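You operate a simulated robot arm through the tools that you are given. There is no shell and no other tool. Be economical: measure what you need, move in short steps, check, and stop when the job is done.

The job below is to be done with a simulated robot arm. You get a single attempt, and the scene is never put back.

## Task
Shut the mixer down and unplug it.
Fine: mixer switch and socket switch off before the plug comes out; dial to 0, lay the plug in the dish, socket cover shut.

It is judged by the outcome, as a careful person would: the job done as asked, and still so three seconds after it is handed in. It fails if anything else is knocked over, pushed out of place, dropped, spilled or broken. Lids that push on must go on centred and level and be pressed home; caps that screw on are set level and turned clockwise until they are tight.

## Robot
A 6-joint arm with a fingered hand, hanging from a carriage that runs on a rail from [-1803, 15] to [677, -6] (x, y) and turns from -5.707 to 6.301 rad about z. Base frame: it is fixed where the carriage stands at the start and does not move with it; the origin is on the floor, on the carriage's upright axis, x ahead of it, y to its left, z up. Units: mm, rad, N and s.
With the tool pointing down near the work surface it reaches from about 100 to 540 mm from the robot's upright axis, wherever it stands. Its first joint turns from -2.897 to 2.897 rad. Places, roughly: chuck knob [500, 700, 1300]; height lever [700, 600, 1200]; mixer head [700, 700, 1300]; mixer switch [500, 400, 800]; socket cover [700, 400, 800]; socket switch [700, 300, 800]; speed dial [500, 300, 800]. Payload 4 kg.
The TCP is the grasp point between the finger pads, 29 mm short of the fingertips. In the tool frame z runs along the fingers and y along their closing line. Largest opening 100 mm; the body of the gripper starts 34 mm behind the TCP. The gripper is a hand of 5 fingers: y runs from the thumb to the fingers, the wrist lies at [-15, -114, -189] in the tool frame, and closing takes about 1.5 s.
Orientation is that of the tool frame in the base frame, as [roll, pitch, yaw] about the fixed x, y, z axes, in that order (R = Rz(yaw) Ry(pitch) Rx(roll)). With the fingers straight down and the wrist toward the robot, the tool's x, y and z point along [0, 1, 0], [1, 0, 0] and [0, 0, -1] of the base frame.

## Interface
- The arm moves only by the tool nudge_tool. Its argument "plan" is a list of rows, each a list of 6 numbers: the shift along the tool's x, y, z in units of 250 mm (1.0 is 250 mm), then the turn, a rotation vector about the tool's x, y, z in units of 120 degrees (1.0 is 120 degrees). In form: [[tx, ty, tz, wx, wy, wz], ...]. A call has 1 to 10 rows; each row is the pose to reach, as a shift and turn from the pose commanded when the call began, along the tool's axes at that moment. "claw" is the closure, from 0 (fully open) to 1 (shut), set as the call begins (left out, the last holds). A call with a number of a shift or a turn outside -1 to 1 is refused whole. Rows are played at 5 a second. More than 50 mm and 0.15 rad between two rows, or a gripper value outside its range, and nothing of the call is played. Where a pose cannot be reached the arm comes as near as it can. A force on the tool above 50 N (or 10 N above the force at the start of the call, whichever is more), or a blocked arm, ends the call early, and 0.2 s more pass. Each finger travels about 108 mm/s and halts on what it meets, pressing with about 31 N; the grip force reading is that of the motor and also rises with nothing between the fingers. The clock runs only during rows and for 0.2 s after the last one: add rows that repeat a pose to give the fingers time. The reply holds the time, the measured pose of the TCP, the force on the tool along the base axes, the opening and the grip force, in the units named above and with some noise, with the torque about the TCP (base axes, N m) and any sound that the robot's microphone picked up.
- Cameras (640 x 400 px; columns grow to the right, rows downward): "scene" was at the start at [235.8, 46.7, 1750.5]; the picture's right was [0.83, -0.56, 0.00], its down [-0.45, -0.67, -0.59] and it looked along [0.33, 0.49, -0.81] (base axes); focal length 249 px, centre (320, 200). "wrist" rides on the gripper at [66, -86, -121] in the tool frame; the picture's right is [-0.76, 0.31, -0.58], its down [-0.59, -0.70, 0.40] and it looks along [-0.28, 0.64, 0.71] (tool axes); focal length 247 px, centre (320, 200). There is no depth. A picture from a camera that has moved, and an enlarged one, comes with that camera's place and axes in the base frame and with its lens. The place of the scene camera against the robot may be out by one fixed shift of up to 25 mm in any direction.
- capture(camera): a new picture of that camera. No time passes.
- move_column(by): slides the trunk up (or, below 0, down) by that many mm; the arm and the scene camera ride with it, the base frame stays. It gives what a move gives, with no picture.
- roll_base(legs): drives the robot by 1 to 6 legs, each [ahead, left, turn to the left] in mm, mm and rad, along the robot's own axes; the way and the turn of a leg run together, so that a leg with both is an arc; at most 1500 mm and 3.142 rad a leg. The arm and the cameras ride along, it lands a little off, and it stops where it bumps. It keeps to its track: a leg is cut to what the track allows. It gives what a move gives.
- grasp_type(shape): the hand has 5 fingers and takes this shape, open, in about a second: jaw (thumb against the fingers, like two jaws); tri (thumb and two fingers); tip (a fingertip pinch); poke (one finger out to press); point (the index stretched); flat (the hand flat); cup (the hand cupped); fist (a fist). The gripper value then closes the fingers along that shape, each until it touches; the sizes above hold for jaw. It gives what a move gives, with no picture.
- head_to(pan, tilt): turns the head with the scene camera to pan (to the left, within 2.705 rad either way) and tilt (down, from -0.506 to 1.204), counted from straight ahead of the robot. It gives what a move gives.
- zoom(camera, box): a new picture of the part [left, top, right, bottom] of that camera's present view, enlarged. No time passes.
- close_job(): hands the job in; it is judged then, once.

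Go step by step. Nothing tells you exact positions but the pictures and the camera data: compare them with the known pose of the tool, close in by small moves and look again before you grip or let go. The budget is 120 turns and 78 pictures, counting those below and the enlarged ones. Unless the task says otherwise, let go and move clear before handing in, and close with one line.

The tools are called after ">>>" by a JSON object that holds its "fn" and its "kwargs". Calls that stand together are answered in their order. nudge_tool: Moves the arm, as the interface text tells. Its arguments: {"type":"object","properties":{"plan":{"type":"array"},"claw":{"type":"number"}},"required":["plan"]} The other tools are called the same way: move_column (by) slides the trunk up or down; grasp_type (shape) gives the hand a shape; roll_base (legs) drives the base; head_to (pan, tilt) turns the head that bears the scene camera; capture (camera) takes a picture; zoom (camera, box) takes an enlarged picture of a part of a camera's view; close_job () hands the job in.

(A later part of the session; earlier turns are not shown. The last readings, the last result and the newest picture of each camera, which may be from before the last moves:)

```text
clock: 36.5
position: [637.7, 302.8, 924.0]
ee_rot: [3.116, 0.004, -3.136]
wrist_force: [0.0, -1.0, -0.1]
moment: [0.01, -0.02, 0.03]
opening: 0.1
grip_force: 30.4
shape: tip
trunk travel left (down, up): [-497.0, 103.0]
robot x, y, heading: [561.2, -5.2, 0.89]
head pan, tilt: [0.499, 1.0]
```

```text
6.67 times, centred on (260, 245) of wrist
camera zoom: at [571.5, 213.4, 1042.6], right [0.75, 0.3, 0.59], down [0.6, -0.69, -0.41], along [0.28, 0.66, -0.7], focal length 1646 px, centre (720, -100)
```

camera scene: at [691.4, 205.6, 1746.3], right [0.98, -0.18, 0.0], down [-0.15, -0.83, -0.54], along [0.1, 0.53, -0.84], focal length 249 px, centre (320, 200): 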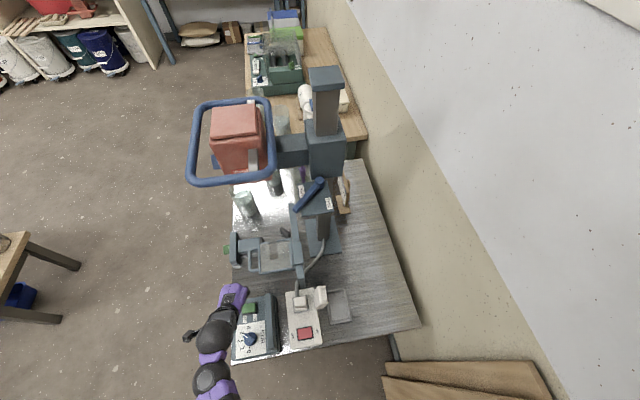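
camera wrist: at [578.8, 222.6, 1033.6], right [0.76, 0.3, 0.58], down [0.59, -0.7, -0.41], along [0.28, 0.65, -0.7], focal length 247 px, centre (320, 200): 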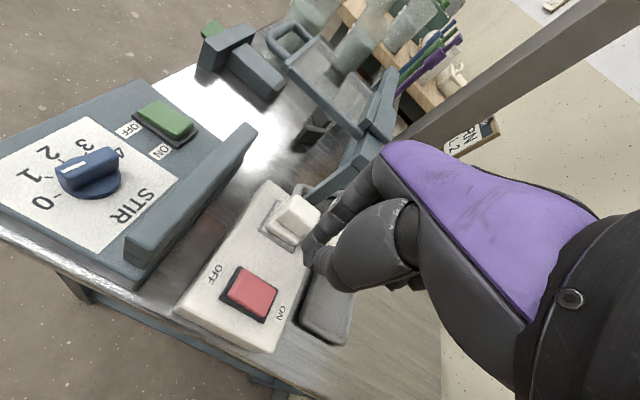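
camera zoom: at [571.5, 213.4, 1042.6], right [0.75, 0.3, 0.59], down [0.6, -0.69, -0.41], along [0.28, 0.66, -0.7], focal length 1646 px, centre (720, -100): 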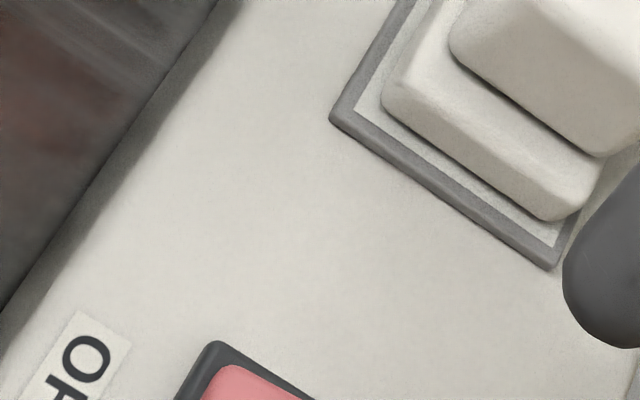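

>>> {"fn": "zoom", "kwargs": {"camera": "wrist", "box": [205, 255, 305, 325]}}

```text
5.71 times, centred on (255, 290) of wrist
camera zoom: at [571.5, 213.4, 1042.6], right [0.75, 0.3, 0.59], down [0.6, -0.69, -0.41], along [0.28, 0.66, -0.7], focal length 1411 px, centre (691, -314)
```

zoom: 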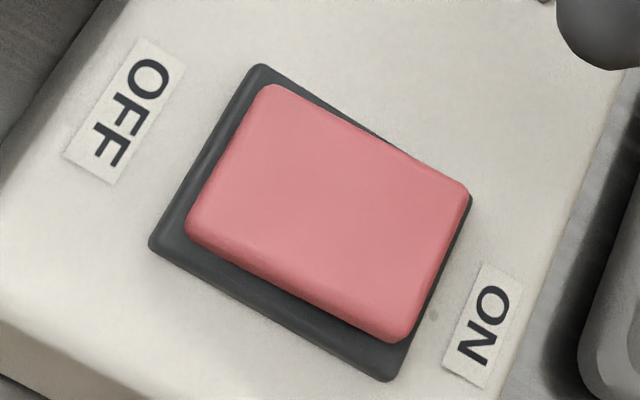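

>>> {"fn": "nudge_tool", "kwargs": {"plan": [[0.15, 0, 0, 0, 0, 0], [0.3, 0, 0, 0, 0, 0], [0.45, 0, 0, 0, 0, 0]]}}

>>> {"fn": "zoom", "kwargs": {"camera": "scene", "box": [270, 270, 350, 350]}}

>>> {"fn": "zoom", "kwargs": {"camera": "wrist", "box": [300, 300, 420, 400]}}

```text
clock: 37.4
position: [524.1, 300.2, 921.5]
ee_rot: [3.115, 0.004, -3.135]
wrist_force: [0.8, -0.1, 0.4]
moment: [0.01, 0.0, -0.01]
opening: 0.0
grip_force: 30.8
shape: tip
trunk travel left (down, up): [-497.0, 103.0]
robot x, y, heading: [558.0, -8.1, 0.891]
head pan, tilt: [0.499, 1.0]
```

```text
5.00 times, centred on (310, 310) of scene
camera zoom: at [691.4, 205.6, 1786.3], right [0.98, -0.18, 0.0], down [-0.15, -0.83, -0.54], along [0.1, 0.53, -0.84], focal length 1246 px, centre (370, -350)
```

zoom: 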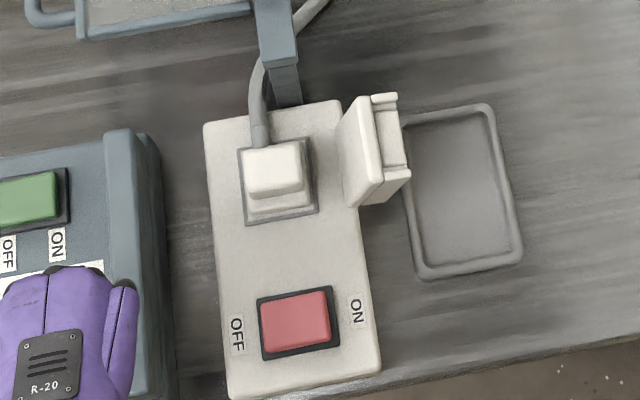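

```text
4.00 times, centred on (360, 350) of wrist
camera zoom: at [459.1, 211.4, 1040.8], right [0.75, 0.3, 0.59], down [0.6, -0.69, -0.41], along [0.28, 0.66, -0.69], focal length 988 px, centre (160, -400)
```

zoom: 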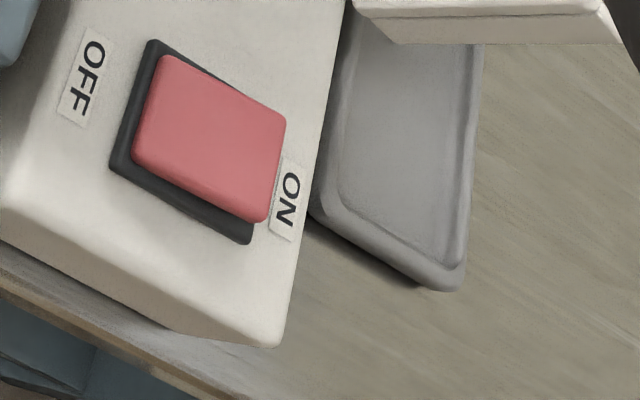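

I want the same viewpoint as before the press to compare the rocker's tilt.

>>> {"fn": "nudge_tool", "kwargs": {"plan": [[-0.15, 0.015, 0.1, 0, 0, 0], [-0.3, 0.015, 0.2, 0, 0, 0], [-0.454, 0.015, 0.3, 0, 0, 0], [-0.454, 0.015, 0.44, 0, 0, 0], [-0.454, 0.015, 0.44, 0, 0, 0]]}}

>>> {"fn": "zoom", "kwargs": {"camera": "wrist", "box": [220, 160, 420, 340]}}

```text
clock: 38.5
position: [639.6, 309.3, 813.9]
ee_rot: [3.117, 0.004, -3.132]
wrist_force: [-0.4, 0.1, 0.5]
moment: [0.02, -0.02, -0.01]
opening: 0.0
grip_force: 31.1
shape: tip
trunk travel left (down, up): [-497.0, 103.0]
robot x, y, heading: [557.2, -6.5, 0.89]
head pan, tilt: [0.499, 1.0]
```

```text
2.22 times, centred on (320, 250) of wrist
camera zoom: at [573.8, 220.7, 932.5], right [0.75, 0.3, 0.59], down [0.6, -0.69, -0.41], along [0.28, 0.66, -0.69], focal length 549 px, centre (320, 89)
```

zoom: 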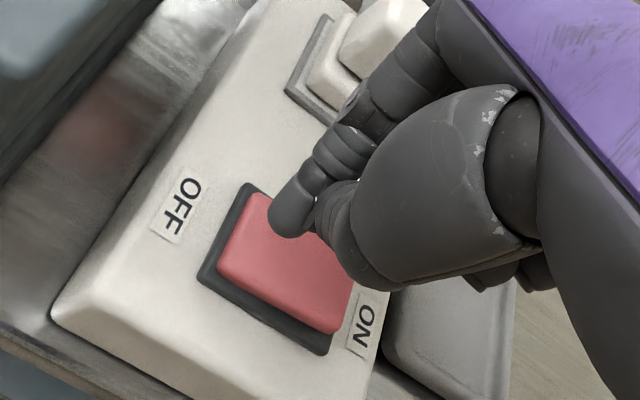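

>>> {"fn": "nudge_tool", "kwargs": {"plan": [[0.01, -0.02, 0.03, 0, 0, 0], [0.01, -0.02, 0.05, 0, 0, 0], [0.01, -0.02, 0.07, 0, 0, 0], [0.01, -0.02, 0.085, 0, 0, 0], [0.01, -0.02, 0.1, 0, 0, 0], [0.01, -0.02, 0.115, 0, 0, 0]]}}

>>> {"fn": "zoom", "kwargs": {"camera": "wrist", "box": [220, 160, 420, 340]}}

```text
clock: 39.9
position: [637.3, 313.5, 788.5]
ee_rot: [3.101, 0.007, -3.132]
wrist_force: [-3.9, 2.7, 15.0]
moment: [0.14, 0.06, 0.05]
opening: 0.0
grip_force: 31.4
shape: tip
trunk travel left (down, up): [-497.0, 103.0]
robot x, y, heading: [557.4, -6.8, 0.886]
head pan, tilt: [0.499, 1.0]
stopped in row 6: the force on the tool passed its limit at 52 N (the readings are from after the stop); the commanded pose is now the measured one
```

```text
2.22 times, centred on (320, 250) of wrist
camera zoom: at [571.2, 221.8, 905.7], right [0.75, 0.29, 0.59], down [0.6, -0.68, -0.42], along [0.28, 0.67, -0.68], focal length 549 px, centre (320, 89)
```

zoom: 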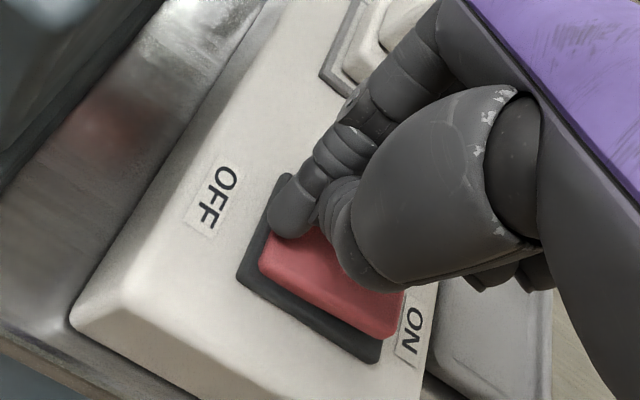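

>>> {"fn": "nudge_tool", "kwargs": {"plan": [[0, 0, -0.1, 0, 0, 0], [0, -0.02, -0.25, 0, 0, 0], [0, -0.02, -0.4, 0, 0, 0], [0, -0.02, -0.54, 0, 0, 0]], "claw": 0.3}}

>>> {"fn": "zoom", "kwargs": {"camera": "wrist", "box": [205, 255, 305, 325]}}

```text
clock: 40.9
position: [637.9, 301.3, 920.9]
ee_rot: [3.11, 0.004, -3.131]
wrist_force: [0.7, 0.4, 0.0]
moment: [0.01, -0.01, -0.05]
opening: 69.6
grip_force: 0.2
shape: tip
trunk travel left (down, up): [-497.0, 103.0]
robot x, y, heading: [557.2, -1.4, 0.886]
head pan, tilt: [0.499, 1.0]
```

```text
5.71 times, centred on (255, 290) of wrist
camera zoom: at [571.3, 210.3, 1038.8], right [0.75, 0.29, 0.59], down [0.6, -0.69, -0.42], along [0.28, 0.67, -0.69], focal length 1411 px, centre (691, -314)
```

zoom: 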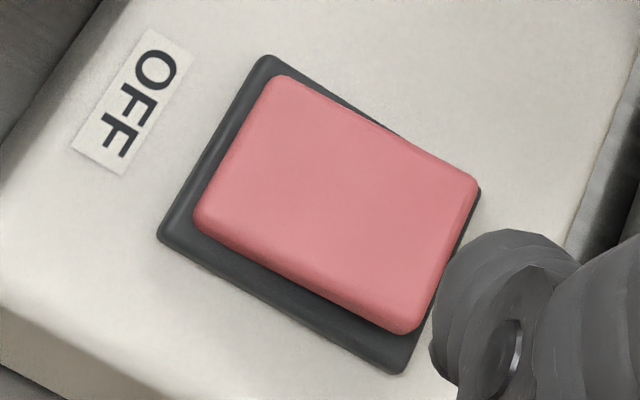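

Tilt computed from the corners: the red rocker's OFF end is down now (opposite to the earlier ON state), so the socket is off. Next I study the plug, its cable and the cover.

>>> {"fn": "nudge_tool", "kwargs": {"plan": [[0.1, 0.1, 0, 0, 0, 0], [0.2, 0.15, -0.1, 0, 0, 0], [0.2, 0.15, -0.1, 0, 0, 0]]}}

>>> {"fn": "capture", "kwargs": {"camera": "wrist"}}

>>> {"fn": "zoom", "kwargs": {"camera": "scene", "box": [280, 260, 360, 320]}}

```text
clock: 41.7
position: [587.0, 335.7, 948.4]
ee_rot: [3.109, 0.005, -3.136]
wrist_force: [-0.6, -0.4, -0.4]
moment: [0.01, 0.01, 0.06]
opening: 69.8
grip_force: 0.1
shape: tip
trunk travel left (down, up): [-497.0, 103.0]
robot x, y, heading: [555.6, -2.1, 0.889]
head pan, tilt: [0.499, 1.0]
```

```text
32 pictures are left
camera wrist: at [520.2, 246.0, 1066.4], right [0.75, 0.29, 0.59], down [0.6, -0.69, -0.42], along [0.28, 0.67, -0.69], focal length 247 px, centre (320, 200)
```

wrist: 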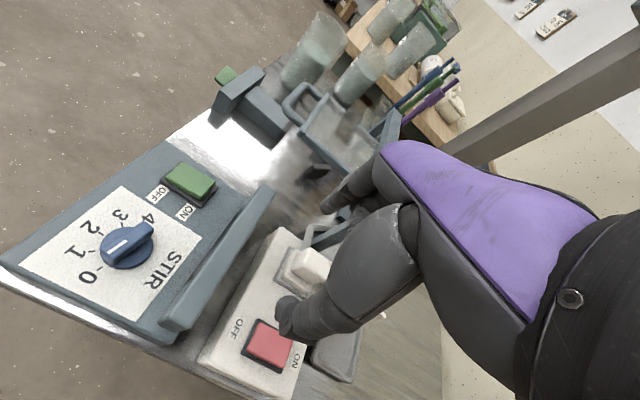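

```text
6.67 times, centred on (320, 290) of scene
camera zoom: at [691.3, 205.6, 1786.3], right [0.98, -0.18, 0.0], down [-0.15, -0.83, -0.54], along [0.1, 0.53, -0.84], focal length 1662 px, centre (320, -400)
```

zoom: 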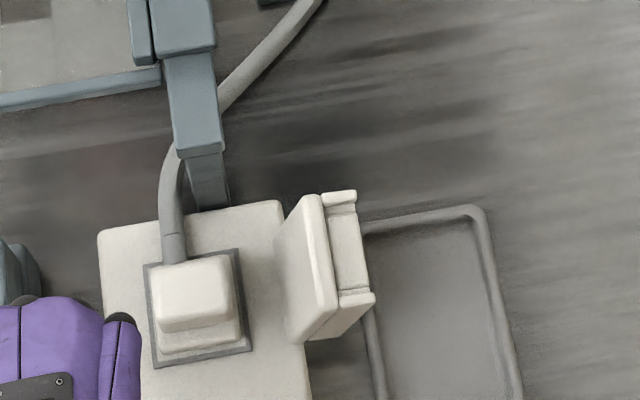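

>>> {"fn": "grasp_type", "kwargs": {"shape": "tri"}}

>>> {"fn": "nudge_tool", "kwargs": {"plan": [[-0.09, 0.08, 0.02, -0.005, 0, 0], [-0.18, 0.16, 0.04, -0.01, 0, 0], [-0.28, 0.24, 0.1, -0.016, 0, 0], [-0.28, 0.24, 0.14, -0.016, 0, 0], [-0.28, 0.24, 0.14, -0.016, 0, 0]], "claw": 0.35}}

>>> {"fn": "capture", "kwargs": {"camera": "wrist"}}

>>> {"fn": "zoom", "kwargs": {"camera": "scene", "box": [260, 230, 380, 320]}}

```text
clock: 42.6
position: [586.8, 336.0, 948.3]
ee_rot: [3.11, 0.007, -3.132]
wrist_force: [0.2, 0.2, -0.3]
moment: [-0.01, 0.02, 0.01]
opening: 99.9
grip_force: 0.0
shape: tri
trunk travel left (down, up): [-497.0, 103.0]
robot x, y, heading: [560.2, -1.7, 0.894]
head pan, tilt: [0.499, 1.0]
```

```text
clock: 43.8
position: [654.9, 396.8, 914.6]
ee_rot: [3.072, 0.006, -3.133]
wrist_force: [0.0, -0.1, 0.6]
moment: [-0.01, 0.01, -0.03]
opening: 65.2
grip_force: 0.0
shape: tri
trunk travel left (down, up): [-497.0, 103.0]
robot x, y, heading: [557.9, -4.4, 0.891]
head pan, tilt: [0.499, 1.0]
```

```text
30 pictures are left
camera wrist: at [589.5, 302.4, 1029.8], right [0.75, 0.27, 0.6], down [0.6, -0.67, -0.44], along [0.28, 0.69, -0.67], focal length 247 px, centre (320, 200)
```

wrist: 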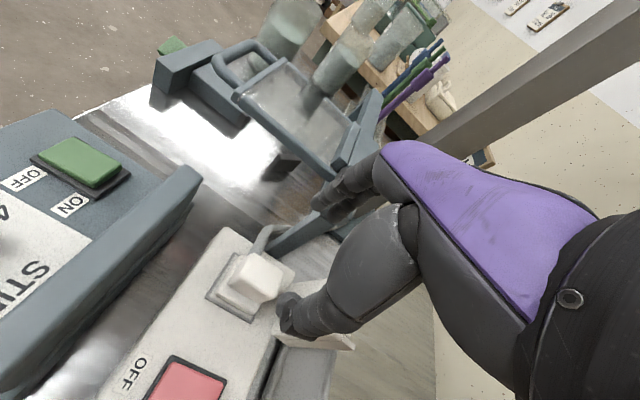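

```text
4.44 times, centred on (320, 275) of scene
camera zoom: at [691.3, 205.6, 1786.3], right [0.98, -0.18, 0.0], down [-0.15, -0.83, -0.54], along [0.1, 0.53, -0.84], focal length 1108 px, centre (320, -133)
```

zoom: 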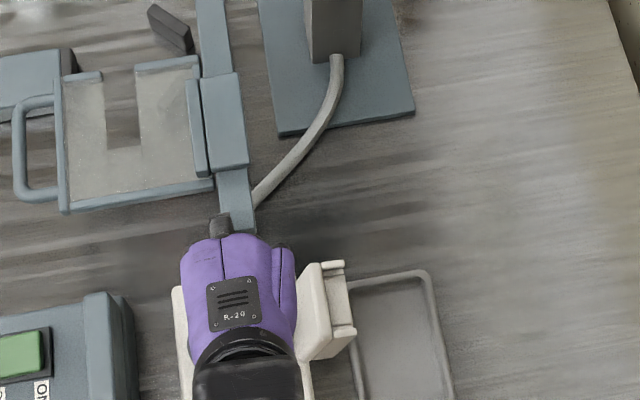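

The tri fingers would come down on the clamp post beyond the plug (post front at y≈452, top z≈895). I measure the plug block and cover exactly before choosing the grip direction.

>>> {"fn": "zoom", "kwargs": {"camera": "wrist", "box": [190, 210, 370, 360]}}

```text
2.67 times, centred on (280, 285) of wrist
camera zoom: at [589.5, 302.4, 1029.8], right [0.75, 0.27, 0.6], down [0.6, -0.67, -0.44], along [0.28, 0.69, -0.67], focal length 659 px, centre (427, -27)
```

zoom: 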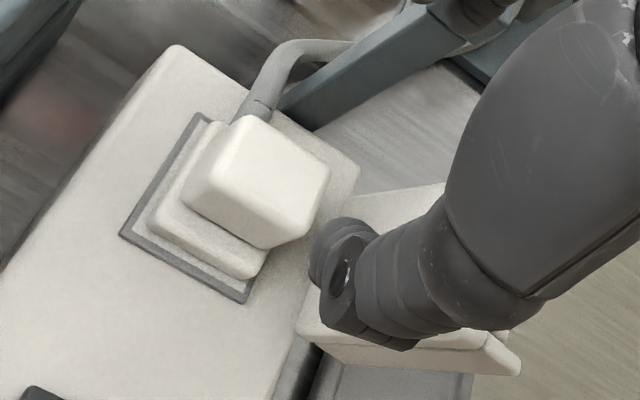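

Block measures about 38 (x) × 26 (y) mm, centred (659,407), top z≈802, so a narrow tip pinch along y fits before the post. I back off, change shape and level the tool.

>>> {"fn": "nudge_tool", "kwargs": {"plan": [[0, -0.14, -0.05, 0.017, 0, 0], [0, -0.28, -0.1, 0.033, 0, 0], [0, -0.28, -0.1, 0.033, 0, 0]]}}

>>> {"fn": "grasp_type", "kwargs": {"shape": "tip"}}

>>> {"fn": "nudge_tool", "kwargs": {"plan": [[0, 0, 0, 0, 0, 0], [0, 0, 0, 0, 0, 0], [0, 0, 0, 0, 0, 0]], "claw": 0.58}}

```text
clock: 44.6
position: [656.7, 324.1, 935.4]
ee_rot: [-3.139, 0.007, -3.133]
wrist_force: [0.0, 0.3, -0.7]
moment: [-0.02, -0.01, 0.02]
opening: 65.3
grip_force: 0.1
shape: tri
trunk travel left (down, up): [-497.0, 103.0]
robot x, y, heading: [557.9, -7.2, 0.891]
head pan, tilt: [0.499, 1.0]
```

```text
clock: 45.5
position: [656.5, 324.0, 936.0]
ee_rot: [-3.137, 0.004, -3.132]
wrist_force: [0.6, 0.4, -0.6]
moment: [0.0, 0.0, -0.04]
opening: 100.0
grip_force: 0.0
shape: tip
trunk travel left (down, up): [-497.0, 103.0]
robot x, y, heading: [559.8, -4.6, 0.892]
head pan, tilt: [0.499, 1.0]
```

```text
clock: 46.3
position: [656.4, 325.0, 935.8]
ee_rot: [-3.137, 0.006, -3.133]
wrist_force: [0.0, 0.0, 0.0]
moment: [0.02, 0.01, -0.01]
opening: 42.5
grip_force: 0.1
shape: tip
trunk travel left (down, up): [-497.0, 103.0]
robot x, y, heading: [559.3, -2.6, 0.887]
head pan, tilt: [0.499, 1.0]
```

>>> {"fn": "nudge_tool", "kwargs": {"plan": [[-0.03, 0.15, 0, 0, 0, 0], [-0.03, 0.306, 0, 0, 0, 0], [-0.03, 0.306, 0.1, 0, 0, 0], [-0.03, 0.306, 0.2, 0, 0, 0], [-0.03, 0.306, 0.34, 0, 0, 0], [-0.03, 0.306, 0.34, 0, 0, 0]]}}

>>> {"fn": "zoom", "kwargs": {"camera": "wrist", "box": [220, 160, 420, 340]}}

>>> {"fn": "zoom", "kwargs": {"camera": "scene", "box": [280, 240, 360, 320]}}

```text
clock: 47.7
position: [662.3, 403.2, 850.6]
ee_rot: [-3.139, 0.005, -3.132]
wrist_force: [0.1, -0.3, 0.3]
moment: [0.03, 0.0, -0.03]
opening: 42.5
grip_force: 0.1
shape: tip
trunk travel left (down, up): [-497.0, 103.0]
robot x, y, heading: [556.8, -7.6, 0.889]
head pan, tilt: [0.499, 1.0]
```

```text
2.22 times, centred on (320, 250) of wrist
camera zoom: at [597.8, 316.8, 971.2], right [0.75, 0.31, 0.58], down [0.6, -0.7, -0.39], along [0.28, 0.64, -0.71], focal length 549 px, centre (320, 89)
```

zoom: 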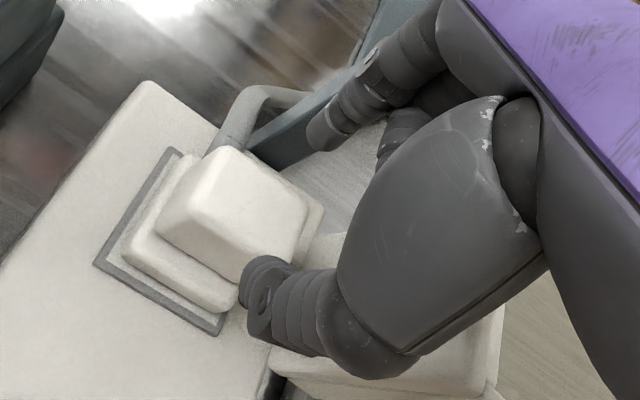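

```text
5.00 times, centred on (320, 280) of scene
camera zoom: at [691.3, 205.6, 1786.3], right [0.98, -0.18, 0.0], down [-0.15, -0.83, -0.54], along [0.1, 0.53, -0.84], focal length 1246 px, centre (320, -200)
```

zoom: 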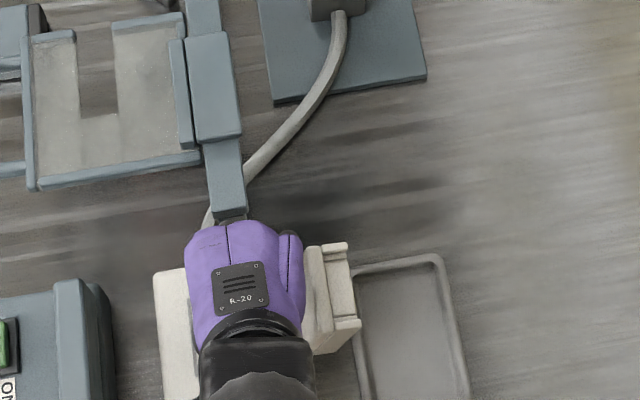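

>>> {"fn": "nudge_tool", "kwargs": {"plan": [[0, 0, 0.04, 0, 0, 0], [0, 0, 0.08, 0, 0, 0], [0, 0, 0.1, 0, 0, 0], [0, 0, 0.12, 0, 0, 0], [0, 0, 0.12, 0, 0, 0]], "claw": 0.5}}

>>> {"fn": "zoom", "kwargs": {"camera": "wrist", "box": [220, 160, 420, 340]}}

```text
clock: 48.9
position: [663.4, 401.8, 819.1]
ee_rot: [-3.138, 0.005, -3.132]
wrist_force: [0.4, 0.3, -0.7]
moment: [-0.02, 0.02, 0.0]
opening: 49.9
grip_force: 0.1
shape: tip
trunk travel left (down, up): [-497.0, 103.0]
robot x, y, heading: [557.1, -3.1, 0.883]
head pan, tilt: [0.499, 1.0]
```

```text
2.22 times, centred on (320, 250) of wrist
camera zoom: at [597.7, 316.1, 941.0], right [0.75, 0.32, 0.58], down [0.6, -0.7, -0.39], along [0.28, 0.64, -0.71], focal length 549 px, centre (320, 89)
```

zoom: 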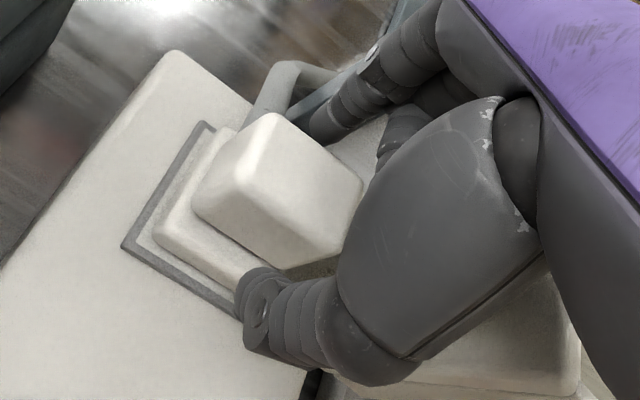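

No contact so far, the index is behind the block and the thumb in front. I lower 7 mm more and close.

>>> {"fn": "nudge_tool", "kwargs": {"plan": [[0, 0, 0.015, 0, 0, 0], [0, 0, 0.028, 0, 0, 0], [0, 0, 0.028, 0, 0, 0]]}}

>>> {"fn": "nudge_tool", "kwargs": {"plan": [[0, 0, 0, 0, 0, 0], [0, 0, 0, 0, 0, 0], [0, 0, 0, 0, 0, 0], [0, 0, 0, 0, 0, 0], [0, 0, 0, 0, 0, 0]], "claw": 1}}

>>> {"fn": "zoom", "kwargs": {"camera": "wrist", "box": [220, 160, 420, 340]}}

```text
clock: 49.7
position: [664.3, 401.6, 812.6]
ee_rot: [-3.138, 0.004, -3.134]
wrist_force: [0.1, -0.6, -0.3]
moment: [0.01, 0.01, 0.02]
opening: 49.7
grip_force: 0.0
shape: tip
trunk travel left (down, up): [-497.0, 103.0]
robot x, y, heading: [558.8, -2.7, 0.889]
head pan, tilt: [0.499, 1.0]
```

```text
clock: 50.9
position: [666.1, 401.7, 813.3]
ee_rot: [-3.137, 0.006, -3.133]
wrist_force: [1.4, 1.0, -2.1]
moment: [-0.02, -0.02, -0.04]
opening: 24.7
grip_force: 31.4
shape: tip
trunk travel left (down, up): [-497.0, 103.0]
robot x, y, heading: [557.2, -6.5, 0.889]
head pan, tilt: [0.499, 1.0]
```

```text
2.22 times, centred on (320, 250) of wrist
camera zoom: at [598.2, 315.6, 933.5], right [0.75, 0.32, 0.58], down [0.6, -0.7, -0.39], along [0.28, 0.64, -0.71], focal length 549 px, centre (320, 89)
```

zoom: 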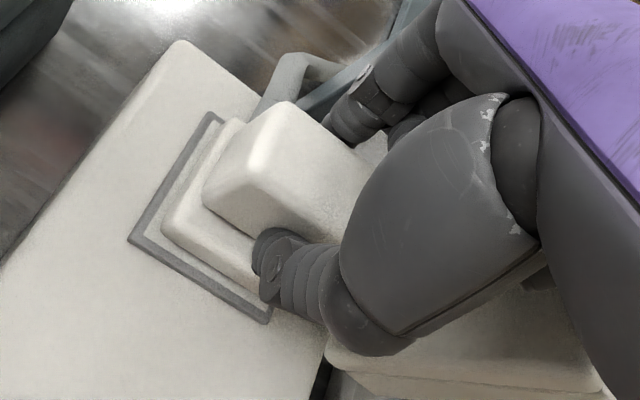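

Grip on the plug is 24.7 mm wide. I pull straight up.

>>> {"fn": "nudge_tool", "kwargs": {"plan": [[0, 0, -0.03, 0, 0, 0], [0, 0, -0.06, 0, 0, 0], [0, 0, -0.1, 0, 0, 0], [0, 0, -0.14, 0, 0, 0], [0, 0, -0.2, 0, 0, 0], [0, 0, -0.2, 0, 0, 0]]}}

>>> {"fn": "zoom", "kwargs": {"camera": "wrist", "box": [220, 160, 420, 340]}}

```text
clock: 52.3
position: [663.7, 401.2, 863.6]
ee_rot: [-3.139, 0.004, -3.132]
wrist_force: [0.0, -0.6, -1.2]
moment: [0.02, -0.01, -0.02]
opening: 24.2
grip_force: 30.6
shape: tip
trunk travel left (down, up): [-497.0, 103.0]
robot x, y, heading: [557.3, -4.8, 0.886]
head pan, tilt: [0.499, 1.0]
heard: snap
```

```text
2.22 times, centred on (320, 250) of wrist
camera zoom: at [597.9, 315.5, 983.9], right [0.75, 0.32, 0.58], down [0.6, -0.7, -0.39], along [0.28, 0.64, -0.71], focal length 549 px, centre (320, 89)
```

zoom: 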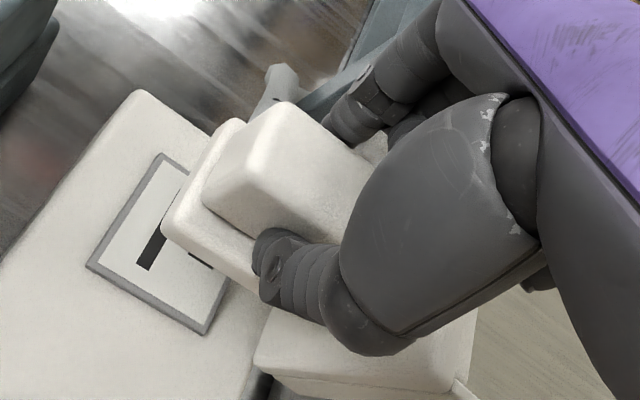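

The plug is out cleanly. I raise it above the cover, carry it over to the dish at about (795,374), and watch the force.

>>> {"fn": "nudge_tool", "kwargs": {"plan": [[0, 0, -0.15, 0, 0, 0], [0, -0.05, -0.28, 0, 0, 0], [-0.1, -0.11, -0.28, 0, 0, 0], [-0.2, -0.11, -0.28, 0, 0, 0], [-0.3, -0.11, -0.28, 0, 0, 0], [-0.3, -0.11, -0.28, 0, 0, 0]]}}

>>> {"fn": "zoom", "kwargs": {"camera": "scene", "box": [260, 220, 400, 330]}}

```text
clock: 53.7
position: [741.1, 374.5, 934.1]
ee_rot: [-3.137, 0.005, -3.133]
wrist_force: [-0.2, -0.2, -0.3]
moment: [0.02, -0.01, 0.02]
opening: 24.5
grip_force: 30.7
shape: tip
trunk travel left (down, up): [-497.0, 103.0]
robot x, y, heading: [560.0, -7.9, 0.892]
head pan, tilt: [0.499, 1.0]
```

```text
3.64 times, centred on (330, 275) of scene
camera zoom: at [691.3, 205.6, 1786.3], right [0.98, -0.18, 0.0], down [-0.15, -0.83, -0.54], along [0.1, 0.53, -0.84], focal length 906 px, centre (284, -73)
```

zoom: 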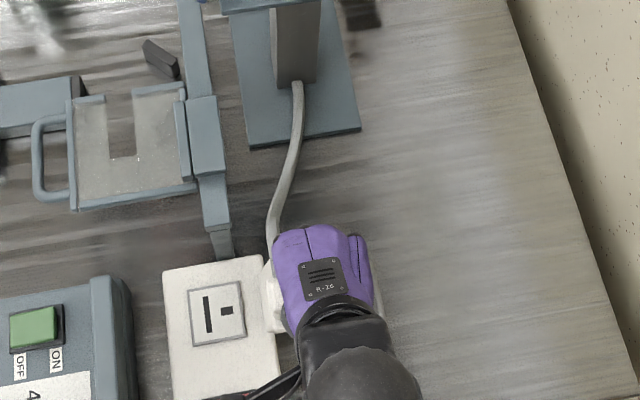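

>>> {"fn": "nudge_tool", "kwargs": {"plan": [[-0.12, -0.02, 0, 0, 0, 0], [-0.24, -0.04, 0, 0, 0, 0], [-0.24, -0.04, 0.15, 0, 0, 0], [-0.24, -0.04, 0.25, 0, 0, 0], [-0.24, -0.04, 0.25, 0, 0, 0]]}}

>>> {"fn": "capture", "kwargs": {"camera": "wrist"}}

>>> {"fn": "zoom", "kwargs": {"camera": "scene", "box": [280, 240, 400, 330]}}

```text
clock: 54.9
position: [800.2, 364.9, 872.1]
ee_rot: [-3.138, 0.005, -3.132]
wrist_force: [0.0, 0.3, 0.3]
moment: [0.02, 0.0, -0.03]
opening: 24.7
grip_force: 30.8
shape: tip
trunk travel left (down, up): [-497.0, 103.0]
robot x, y, heading: [558.4, -4.6, 0.891]
head pan, tilt: [0.499, 1.0]
```

```text
21 pictures are left
camera wrist: at [733.9, 279.4, 992.6], right [0.75, 0.31, 0.58], down [0.6, -0.7, -0.39], along [0.28, 0.64, -0.71], focal length 247 px, centre (320, 200)
```

wrist: 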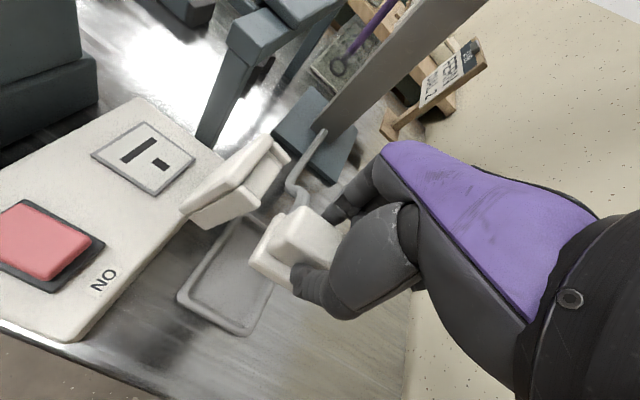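

```text
4.44 times, centred on (340, 285) of scene
camera zoom: at [691.3, 205.6, 1786.3], right [0.98, -0.18, 0.0], down [-0.15, -0.83, -0.54], along [0.1, 0.53, -0.84], focal length 1108 px, centre (231, -178)
```

zoom: 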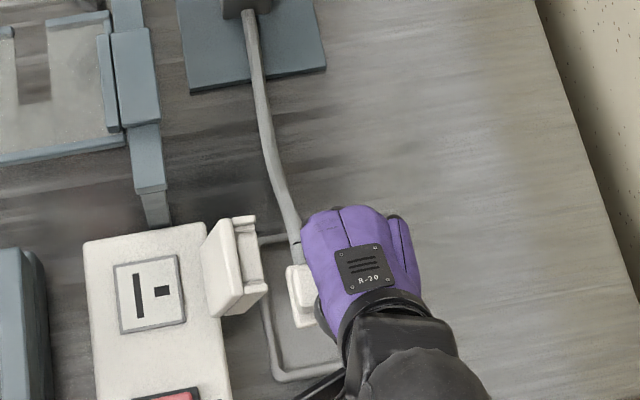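

Dish spans x≈750–824, y≈318–436; plug should be centred near (787,372). I adjust and lower gently until contact.

>>> {"fn": "nudge_tool", "kwargs": {"plan": [[0.028, 0.01, 0.08, 0, 0, 0], [0.028, 0.01, 0.16, 0, 0, 0], [0.028, 0.01, 0.2, 0, 0, 0], [0.028, 0.01, 0.2, 0, 0, 0]]}}

>>> {"fn": "zoom", "kwargs": {"camera": "wrist", "box": [160, 160, 400, 360]}}

```text
clock: 55.9
position: [792.4, 367.7, 821.4]
ee_rot: [-3.138, 0.005, -3.134]
wrist_force: [-0.6, 0.1, 0.0]
moment: [-0.03, -0.02, -0.02]
opening: 24.5
grip_force: 30.9
shape: tip
trunk travel left (down, up): [-497.0, 103.0]
robot x, y, heading: [555.9, -4.5, 0.896]
head pan, tilt: [0.499, 1.0]
```

```text
2.00 times, centred on (280, 260) of wrist
camera zoom: at [726.8, 281.5, 942.7], right [0.75, 0.32, 0.58], down [0.6, -0.7, -0.39], along [0.28, 0.64, -0.71], focal length 494 px, centre (400, 80)
```

zoom: 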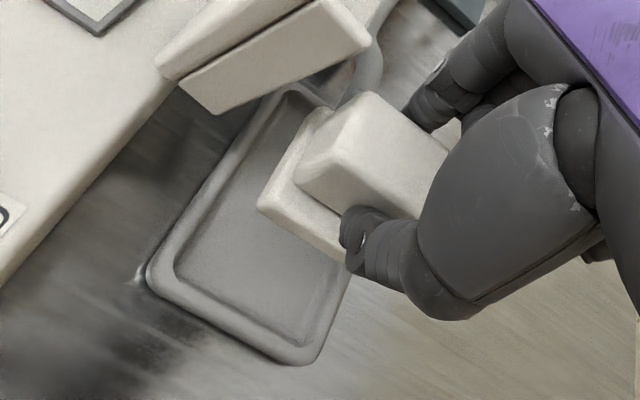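

>>> {"fn": "nudge_tool", "kwargs": {"plan": [[-0.012, -0.02, 0.02, 0, 0, 0], [-0.012, -0.02, 0.04, 0, 0, 0], [-0.012, -0.02, 0.055, 0, 0, 0], [-0.012, -0.02, 0.07, 0, 0, 0]]}}

```text
clock: 56.9
position: [797.3, 361.9, 803.4]
ee_rot: [-3.137, 0.006, -3.133]
wrist_force: [-0.2, -0.5, -0.9]
moment: [-0.03, -0.02, 0.01]
opening: 24.6
grip_force: 31.1
shape: tip
trunk travel left (down, up): [-497.0, 103.0]
robot x, y, heading: [563.4, -3.1, 0.884]
head pan, tilt: [0.499, 1.0]
```

>>> {"fn": "nudge_tool", "kwargs": {"plan": [[0, 0, 0.012, 0, 0, 0], [0, 0, 0.024, 0, 0, 0], [0, 0, 0.036, 0, 0, 0]]}}

>>> {"fn": "zoom", "kwargs": {"camera": "wrist", "box": [160, 160, 400, 360]}}

```text
clock: 57.7
position: [795.2, 362.5, 794.2]
ee_rot: [-3.138, 0.006, -3.133]
wrist_force: [0.3, -0.4, -0.3]
moment: [-0.02, 0.03, 0.0]
opening: 24.4
grip_force: 31.1
shape: tip
trunk travel left (down, up): [-497.0, 103.0]
robot x, y, heading: [556.2, -5.5, 0.887]
head pan, tilt: [0.499, 1.0]
```

```text
2.00 times, centred on (280, 260) of wrist
camera zoom: at [729.6, 276.2, 915.3], right [0.75, 0.32, 0.58], down [0.6, -0.7, -0.39], along [0.28, 0.64, -0.71], focal length 494 px, centre (400, 80)
```

zoom: 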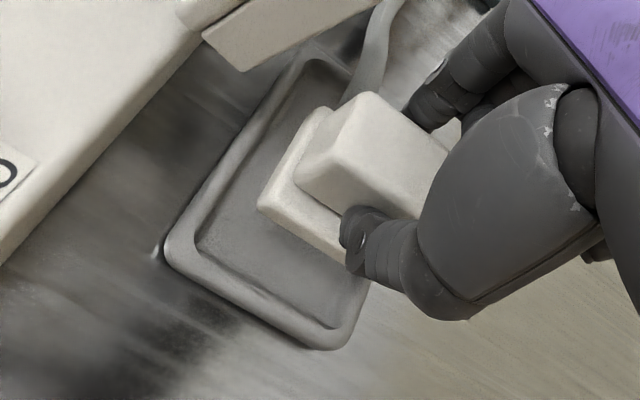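

>>> {"fn": "nudge_tool", "kwargs": {"plan": [[0, 0, 0.012, 0, 0, 0], [0, 0, 0.024, 0, 0, 0], [0, 0, 0.032, 0, 0, 0]]}}

>>> {"fn": "nudge_tool", "kwargs": {"plan": [[0, 0, 0.012, 0, 0, 0], [0, 0, 0.02, 0, 0, 0]]}}

```text
clock: 58.5
position: [794.9, 362.6, 787.2]
ee_rot: [-3.139, 0.005, -3.134]
wrist_force: [-0.3, 0.4, -0.8]
moment: [-0.04, -0.03, -0.02]
opening: 24.7
grip_force: 31.0
shape: tip
trunk travel left (down, up): [-497.0, 103.0]
robot x, y, heading: [559.2, -4.8, 0.89]
head pan, tilt: [0.499, 1.0]
```

```text
clock: 59.1
position: [794.5, 363.3, 782.1]
ee_rot: [-3.138, 0.005, -3.134]
wrist_force: [0.8, -0.4, -0.1]
moment: [-0.01, -0.03, -0.03]
opening: 24.8
grip_force: 31.2
shape: tip
trunk travel left (down, up): [-497.0, 103.0]
robot x, y, heading: [562.1, -5.4, 0.889]
head pan, tilt: [0.499, 1.0]
```

>>> {"fn": "zoom", "kwargs": {"camera": "wrist", "box": [160, 160, 400, 360]}}

>>> {"fn": "nudge_tool", "kwargs": {"plan": [[0, 0, 0.012, 0, 0, 0], [0, 0, 0.02, 0, 0, 0]]}}

```text
2.00 times, centred on (280, 260) of wrist
camera zoom: at [728.9, 277.0, 902.9], right [0.75, 0.32, 0.58], down [0.6, -0.7, -0.39], along [0.28, 0.64, -0.71], focal length 494 px, centre (400, 80)
```

zoom: 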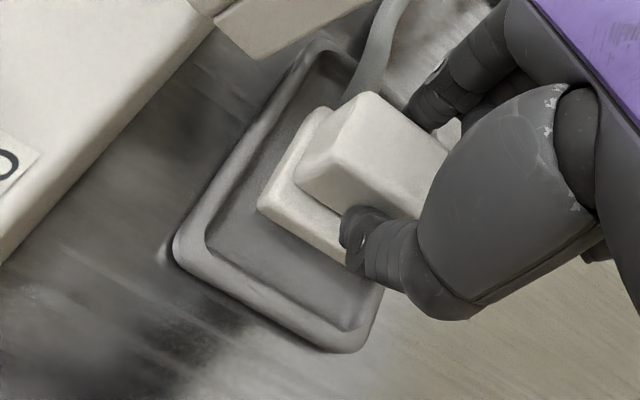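

```text
clock: 59.7
position: [796.9, 361.3, 776.0]
ee_rot: [-3.139, 0.005, -3.132]
wrist_force: [-0.1, -0.4, -0.4]
moment: [0.04, 0.01, -0.01]
opening: 24.6
grip_force: 30.7
shape: tip
trunk travel left (down, up): [-497.0, 103.0]
robot x, y, heading: [558.1, -2.6, 0.889]
head pan, tilt: [0.499, 1.0]
```

>>> {"fn": "nudge_tool", "kwargs": {"plan": [[0, 0, 0.012, 0, 0, 0], [0, 0, 0.024, 0, 0, 0], [0, 0, 0.032, 0, 0, 0]]}}

>>> {"fn": "nudge_tool", "kwargs": {"plan": [[0, 0, 0.012, 0, 0, 0], [0, 0, 0.02, 0, 0, 0]]}}

>>> {"fn": "nudge_tool", "kwargs": {"plan": [[0, 0, 0.012, 0, 0, 0], [0, 0, 0.02, 0, 0, 0]]}}

>>> {"fn": "zoom", "kwargs": {"camera": "wrist", "box": [160, 160, 400, 360]}}

```text
clock: 60.5
position: [795.1, 362.1, 768.1]
ee_rot: [-3.139, 0.004, -3.133]
wrist_force: [0.1, -0.7, -0.2]
moment: [0.02, 0.0, 0.02]
opening: 24.6
grip_force: 30.8
shape: tip
trunk travel left (down, up): [-497.0, 103.0]
robot x, y, heading: [561.4, -5.0, 0.887]
head pan, tilt: [0.499, 1.0]
```

```text
clock: 61.1
position: [795.7, 362.8, 763.8]
ee_rot: [-3.138, 0.005, -3.133]
wrist_force: [0.0, -0.9, -1.1]
moment: [-0.02, 0.0, 0.01]
opening: 24.4
grip_force: 30.8
shape: tip
trunk travel left (down, up): [-497.0, 103.0]
robot x, y, heading: [561.7, -4.0, 0.888]
head pan, tilt: [0.499, 1.0]
```

```text
clock: 61.7
position: [795.8, 362.2, 760.1]
ee_rot: [-3.138, 0.007, -3.134]
wrist_force: [0.1, 1.1, 2.2]
moment: [0.03, 0.03, -0.02]
opening: 24.7
grip_force: 31.6
shape: tip
trunk travel left (down, up): [-497.0, 103.0]
robot x, y, heading: [559.4, -4.2, 0.891]
head pan, tilt: [0.499, 1.0]
```

```text
2.00 times, centred on (280, 260) of wrist
camera zoom: at [729.9, 276.2, 880.7], right [0.75, 0.31, 0.58], down [0.6, -0.7, -0.39], along [0.28, 0.64, -0.71], focal length 494 px, centre (400, 80)
```

zoom: 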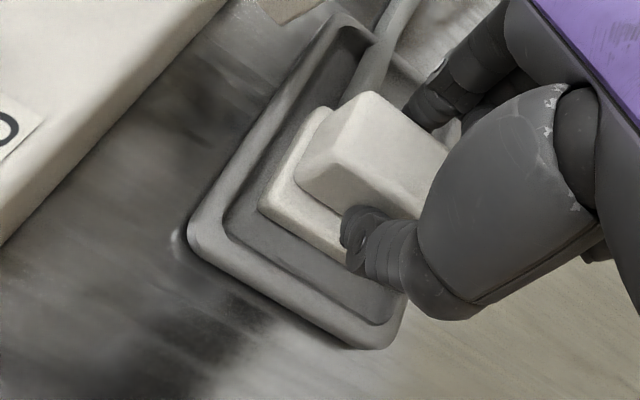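

Light contact is starting inside the dish. I go a hair lower, release slowly and look.

>>> {"fn": "nudge_tool", "kwargs": {"plan": [[0, 0, 0.008, 0, 0, 0], [0, 0, 0.014, 0, 0, 0]]}}

>>> {"fn": "nudge_tool", "kwargs": {"plan": [[0, 0, 0, 0, 0, 0], [0, 0, 0, 0, 0, 0], [0, 0, 0, 0, 0, 0], [0, 0, 0, 0, 0, 0]], "claw": 0.5}}

>>> {"fn": "nudge_tool", "kwargs": {"plan": [[0, 0, -0.05, 0, 0, 0], [0, 0, -0.15, 0, 0, 0], [0, 0, -0.3, 0, 0, 0], [0, 0, -0.45, 0, 0, 0], [0, 0, -0.6, 0, 0, 0]]}}

>>> {"fn": "capture", "kwargs": {"camera": "wrist"}}

```text
clock: 62.3
position: [796.4, 361.8, 759.5]
ee_rot: [-3.138, 0.007, -3.133]
wrist_force: [0.0, 1.7, 5.3]
moment: [0.01, 0.0, -0.04]
opening: 24.6
grip_force: 31.6
shape: tip
out of reach, approached as far as the arm can: row 2
trunk travel left (down, up): [-497.0, 103.0]
robot x, y, heading: [553.9, -3.9, 0.891]
head pan, tilt: [0.499, 1.0]
```

```text
clock: 63.3
position: [795.2, 359.8, 758.6]
ee_rot: [-3.138, 0.007, -3.133]
wrist_force: [0.4, 0.0, -0.7]
moment: [0.01, -0.01, 0.03]
opening: 49.6
grip_force: 0.0
shape: tip
trunk travel left (down, up): [-497.0, 103.0]
robot x, y, heading: [555.7, -4.4, 0.893]
head pan, tilt: [0.499, 1.0]
```

```text
clock: 64.0
position: [762.2, 347.6, 756.5]
ee_rot: [-3.087, -0.122, -3.131]
wrist_force: [-1.2, 3.8, 22.9]
moment: [0.51, -0.3, 0.06]
opening: 50.2
grip_force: 0.1
shape: tip
out of reach, approached as far as the arm can: row 1, 2
trunk travel left (down, up): [-497.0, 103.0]
robot x, y, heading: [560.5, -2.0, 0.891]
head pan, tilt: [0.499, 1.0]
stopped in row 3: the force on the tool passed its limit at 159 N (the readings are from after the stop); the commanded pose is now the measured one
```

```text
15 pictures are left
camera wrist: at [712.4, 267.5, 888.6], right [0.82, 0.35, 0.46], down [0.55, -0.72, -0.43], along [0.18, 0.61, -0.77], focal length 247 px, centre (320, 200)
```

wrist: 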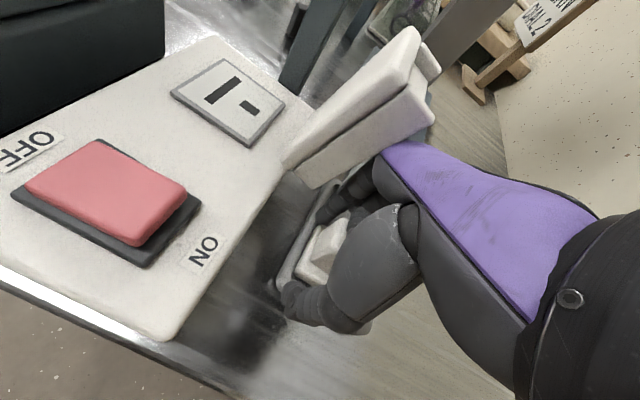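

The arm stalled at a reach limit and shifted sideways. I lift with the trunk instead.

>>> {"fn": "move_column", "kwargs": {"by": 40}}

>>> {"fn": "capture", "kwargs": {"camera": "wrist"}}

```text
clock: 64.8
position: [759.7, 341.2, 793.3]
ee_rot: [-3.081, -0.126, -3.133]
wrist_force: [0.3, -0.8, 0.7]
moment: [0.01, 0.04, 0.03]
opening: 50.3
grip_force: 0.0
shape: tip
trunk travel left (down, up): [-537.0, 63.0]
robot x, y, heading: [556.3, -7.3, 0.892]
head pan, tilt: [0.499, 1.0]
```

```text
14 pictures are left
camera wrist: at [710.2, 263.2, 926.2], right [0.82, 0.35, 0.46], down [0.55, -0.72, -0.43], along [0.18, 0.6, -0.78], focal length 247 px, centre (320, 200)
```

wrist: 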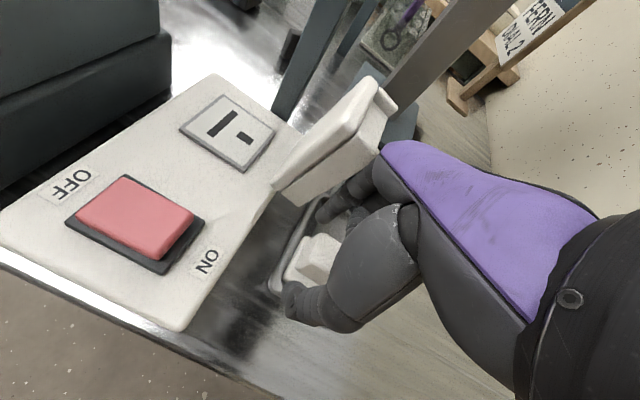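

Free of contact now. I raise the rest of the trunk travel and look at the dish.

>>> {"fn": "move_column", "kwargs": {"by": 60}}

>>> {"fn": "zoom", "kwargs": {"camera": "wrist", "box": [100, 60, 440, 400]}}

>>> {"fn": "zoom", "kwargs": {"camera": "scene", "box": [280, 240, 400, 330]}}

```text
clock: 65.8
position: [759.0, 342.2, 852.6]
ee_rot: [-3.082, -0.122, -3.133]
wrist_force: [0.3, 0.5, 0.0]
moment: [-0.01, 0.03, 0.02]
opening: 49.7
grip_force: 0.1
shape: tip
trunk travel left (down, up): [-597.0, 3.0]
robot x, y, heading: [558.3, -3.9, 0.894]
head pan, tilt: [0.499, 1.0]
```

```text
1.18 times, centred on (270, 230) of wrist
camera zoom: at [710.5, 263.5, 986.4], right [0.82, 0.35, 0.46], down [0.55, -0.72, -0.43], along [0.18, 0.6, -0.78], focal length 291 px, centre (379, 165)
```

zoom: 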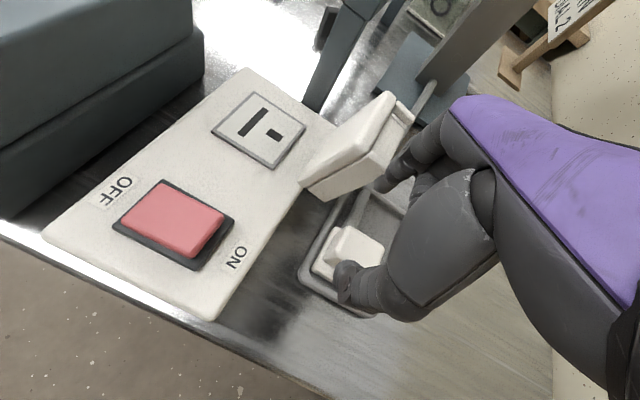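

```text
4.44 times, centred on (340, 285) of scene
camera zoom: at [691.5, 205.6, 1886.3], right [0.98, -0.18, 0.0], down [-0.15, -0.83, -0.54], along [0.1, 0.53, -0.84], focal length 1108 px, centre (231, -178)
```

zoom: 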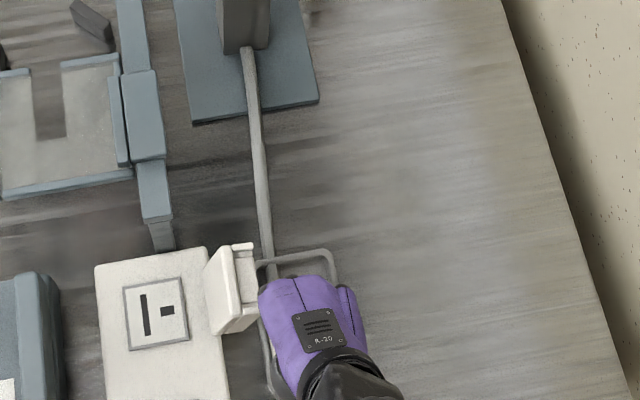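

The plug lies in the dish and the fingers are clear. I lift a little with the arm, level the tool and drift to the +x side of the cover.

>>> {"fn": "nudge_tool", "kwargs": {"plan": [[-0.03, 0, -0.08, -0.01, -0.02, 0], [-0.08, 0, -0.16, -0.02, -0.04, 0], [-0.12, 0, -0.24, -0.0285, -0.058, 0], [-0.16, 0, -0.32, -0.0285, -0.058, 0], [-0.16, 0, -0.32, -0.0285, -0.058, 0]], "claw": 1}}

>>> {"fn": "capture", "kwargs": {"camera": "wrist"}}

```text
clock: 67.0
position: [809.3, 347.4, 926.3]
ee_rot: [-3.141, -0.003, -3.129]
wrist_force: [0.0, 0.3, -0.1]
moment: [-0.03, 0.0, -0.04]
opening: 0.0
grip_force: 31.1
shape: tip
trunk travel left (down, up): [-597.0, 3.0]
robot x, y, heading: [558.3, -3.7, 0.887]
head pan, tilt: [0.499, 1.0]
```

```text
11 pictures are left
camera wrist: at [744.5, 261.1, 1048.3], right [0.75, 0.32, 0.57], down [0.6, -0.7, -0.4], along [0.27, 0.64, -0.71], focal length 247 px, centre (320, 200)
```

wrist: 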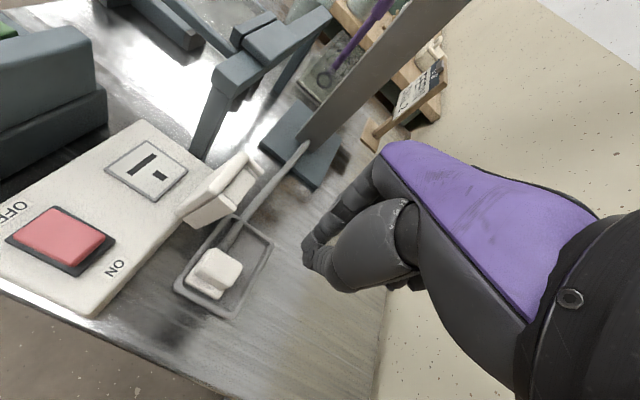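

Plug sits in the dish. Next the cover: I position the closed fingers on its outer (+x) side.

>>> {"fn": "nudge_tool", "kwargs": {"plan": [[0.03, 0.08, 0, 0, 0, 0], [0.06, 0.19, 0, 0, 0, 0], [0.06, 0.19, 0, 0, 0, 0]]}}

>>> {"fn": "move_column", "kwargs": {"by": -60}}

>>> {"fn": "zoom", "kwargs": {"camera": "wrist", "box": [100, 100, 420, 340]}}

```text
clock: 67.8
position: [794.3, 395.8, 927.4]
ee_rot: [-3.141, -0.005, -3.129]
wrist_force: [-0.1, 0.3, -0.8]
moment: [0.03, 0.03, -0.03]
opening: 0.3
grip_force: 30.8
shape: tip
trunk travel left (down, up): [-597.0, 3.0]
robot x, y, heading: [561.8, -2.9, 0.89]
head pan, tilt: [0.499, 1.0]
```

```text
clock: 68.8
position: [793.9, 395.2, 869.5]
ee_rot: [-3.141, -0.004, -3.129]
wrist_force: [-0.1, 1.2, -0.9]
moment: [0.04, 0.03, 0.03]
opening: 0.1
grip_force: 31.0
shape: tip
trunk travel left (down, up): [-537.0, 63.0]
robot x, y, heading: [560.6, -2.5, 0.891]
head pan, tilt: [0.499, 1.0]
```

```text
1.67 times, centred on (260, 220) of wrist
camera zoom: at [729.7, 309.0, 989.3], right [0.75, 0.32, 0.57], down [0.6, -0.7, -0.4], along [0.27, 0.64, -0.71], focal length 412 px, centre (420, 167)
```

zoom: 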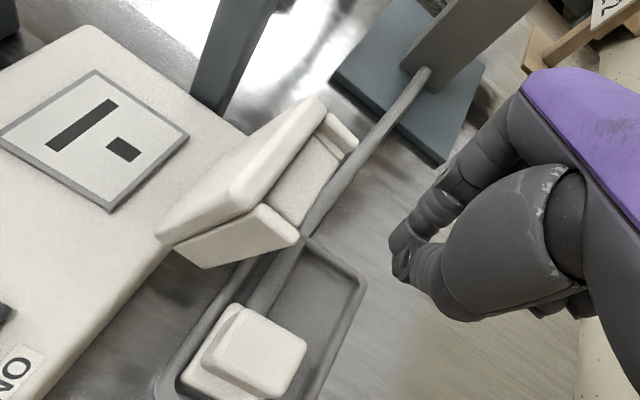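

Plug sits upright inside the dish. I lower to tip height ≈ 805 and sweep toward −x to swing the cover over.

>>> {"fn": "move_column", "kwargs": {"by": -33}}

>>> {"fn": "nudge_tool", "kwargs": {"plan": [[0.06, 0.02, 0, 0, 0, 0], [0.12, 0.02, 0, 0, 0, 0], [0.17, 0.02, 0, 0, 0, 0], [0.22, 0.02, 0, 0, 0, 0], [0.27, 0.02, 0, 0, 0, 0]]}}

>>> {"fn": "zoom", "kwargs": {"camera": "wrist", "box": [160, 140, 400, 340]}}

```text
clock: 69.6
position: [793.5, 394.8, 835.3]
ee_rot: [3.142, -0.004, -3.13]
wrist_force: [-1.3, -0.4, -0.3]
moment: [-0.01, 0.01, -0.01]
opening: 0.0
grip_force: 30.9
shape: tip
trunk travel left (down, up): [-504.0, 96.0]
robot x, y, heading: [562.5, -3.2, 0.887]
head pan, tilt: [0.499, 1.0]
```

```text
clock: 70.8
position: [726.8, 399.5, 834.7]
ee_rot: [3.14, -0.003, -3.129]
wrist_force: [-0.1, 0.1, 0.2]
moment: [-0.01, 0.0, 0.0]
opening: 0.0
grip_force: 30.3
shape: tip
trunk travel left (down, up): [-504.0, 96.0]
robot x, y, heading: [558.9, -7.5, 0.89]
head pan, tilt: [0.499, 1.0]
```

```text
2.00 times, centred on (280, 240) of wrist
camera zoom: at [661.7, 313.6, 957.1], right [0.75, 0.32, 0.57], down [0.6, -0.7, -0.4], along [0.27, 0.64, -0.71], focal length 494 px, centre (400, 120)
```

zoom: 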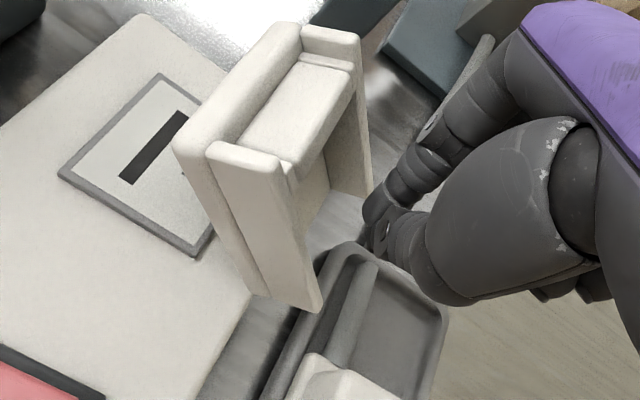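

The cover is following. I continue the sweep over centre.

>>> {"fn": "nudge_tool", "kwargs": {"plan": [[0.05, 0, 0, 0, 0, 0], [0.1, 0, 0, 0, 0, 0], [0.15, 0, 0, 0, 0, 0], [0.2, 0, 0, 0, 0, 0], [0.24, 0, 0.01, 0, 0, 0]]}}

>>> {"fn": "zoom", "kwargs": {"camera": "wrist", "box": [160, 140, 400, 340]}}

```text
clock: 72.0
position: [668.6, 399.0, 833.4]
ee_rot: [-3.141, -0.003, -3.129]
wrist_force: [0.1, 0.4, 0.3]
moment: [0.03, 0.01, -0.02]
opening: 0.0
grip_force: 30.8
shape: tip
trunk travel left (down, up): [-504.0, 96.0]
robot x, y, heading: [556.3, -2.9, 0.889]
head pan, tilt: [0.499, 1.0]
```

```text
2.00 times, centred on (280, 240) of wrist
camera zoom: at [602.2, 311.8, 954.5], right [0.76, 0.32, 0.57], down [0.6, -0.7, -0.4], along [0.27, 0.64, -0.71], focal length 494 px, centre (400, 120)
```

zoom: 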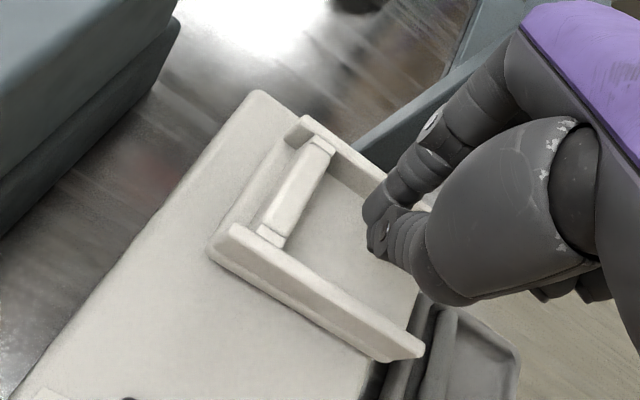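

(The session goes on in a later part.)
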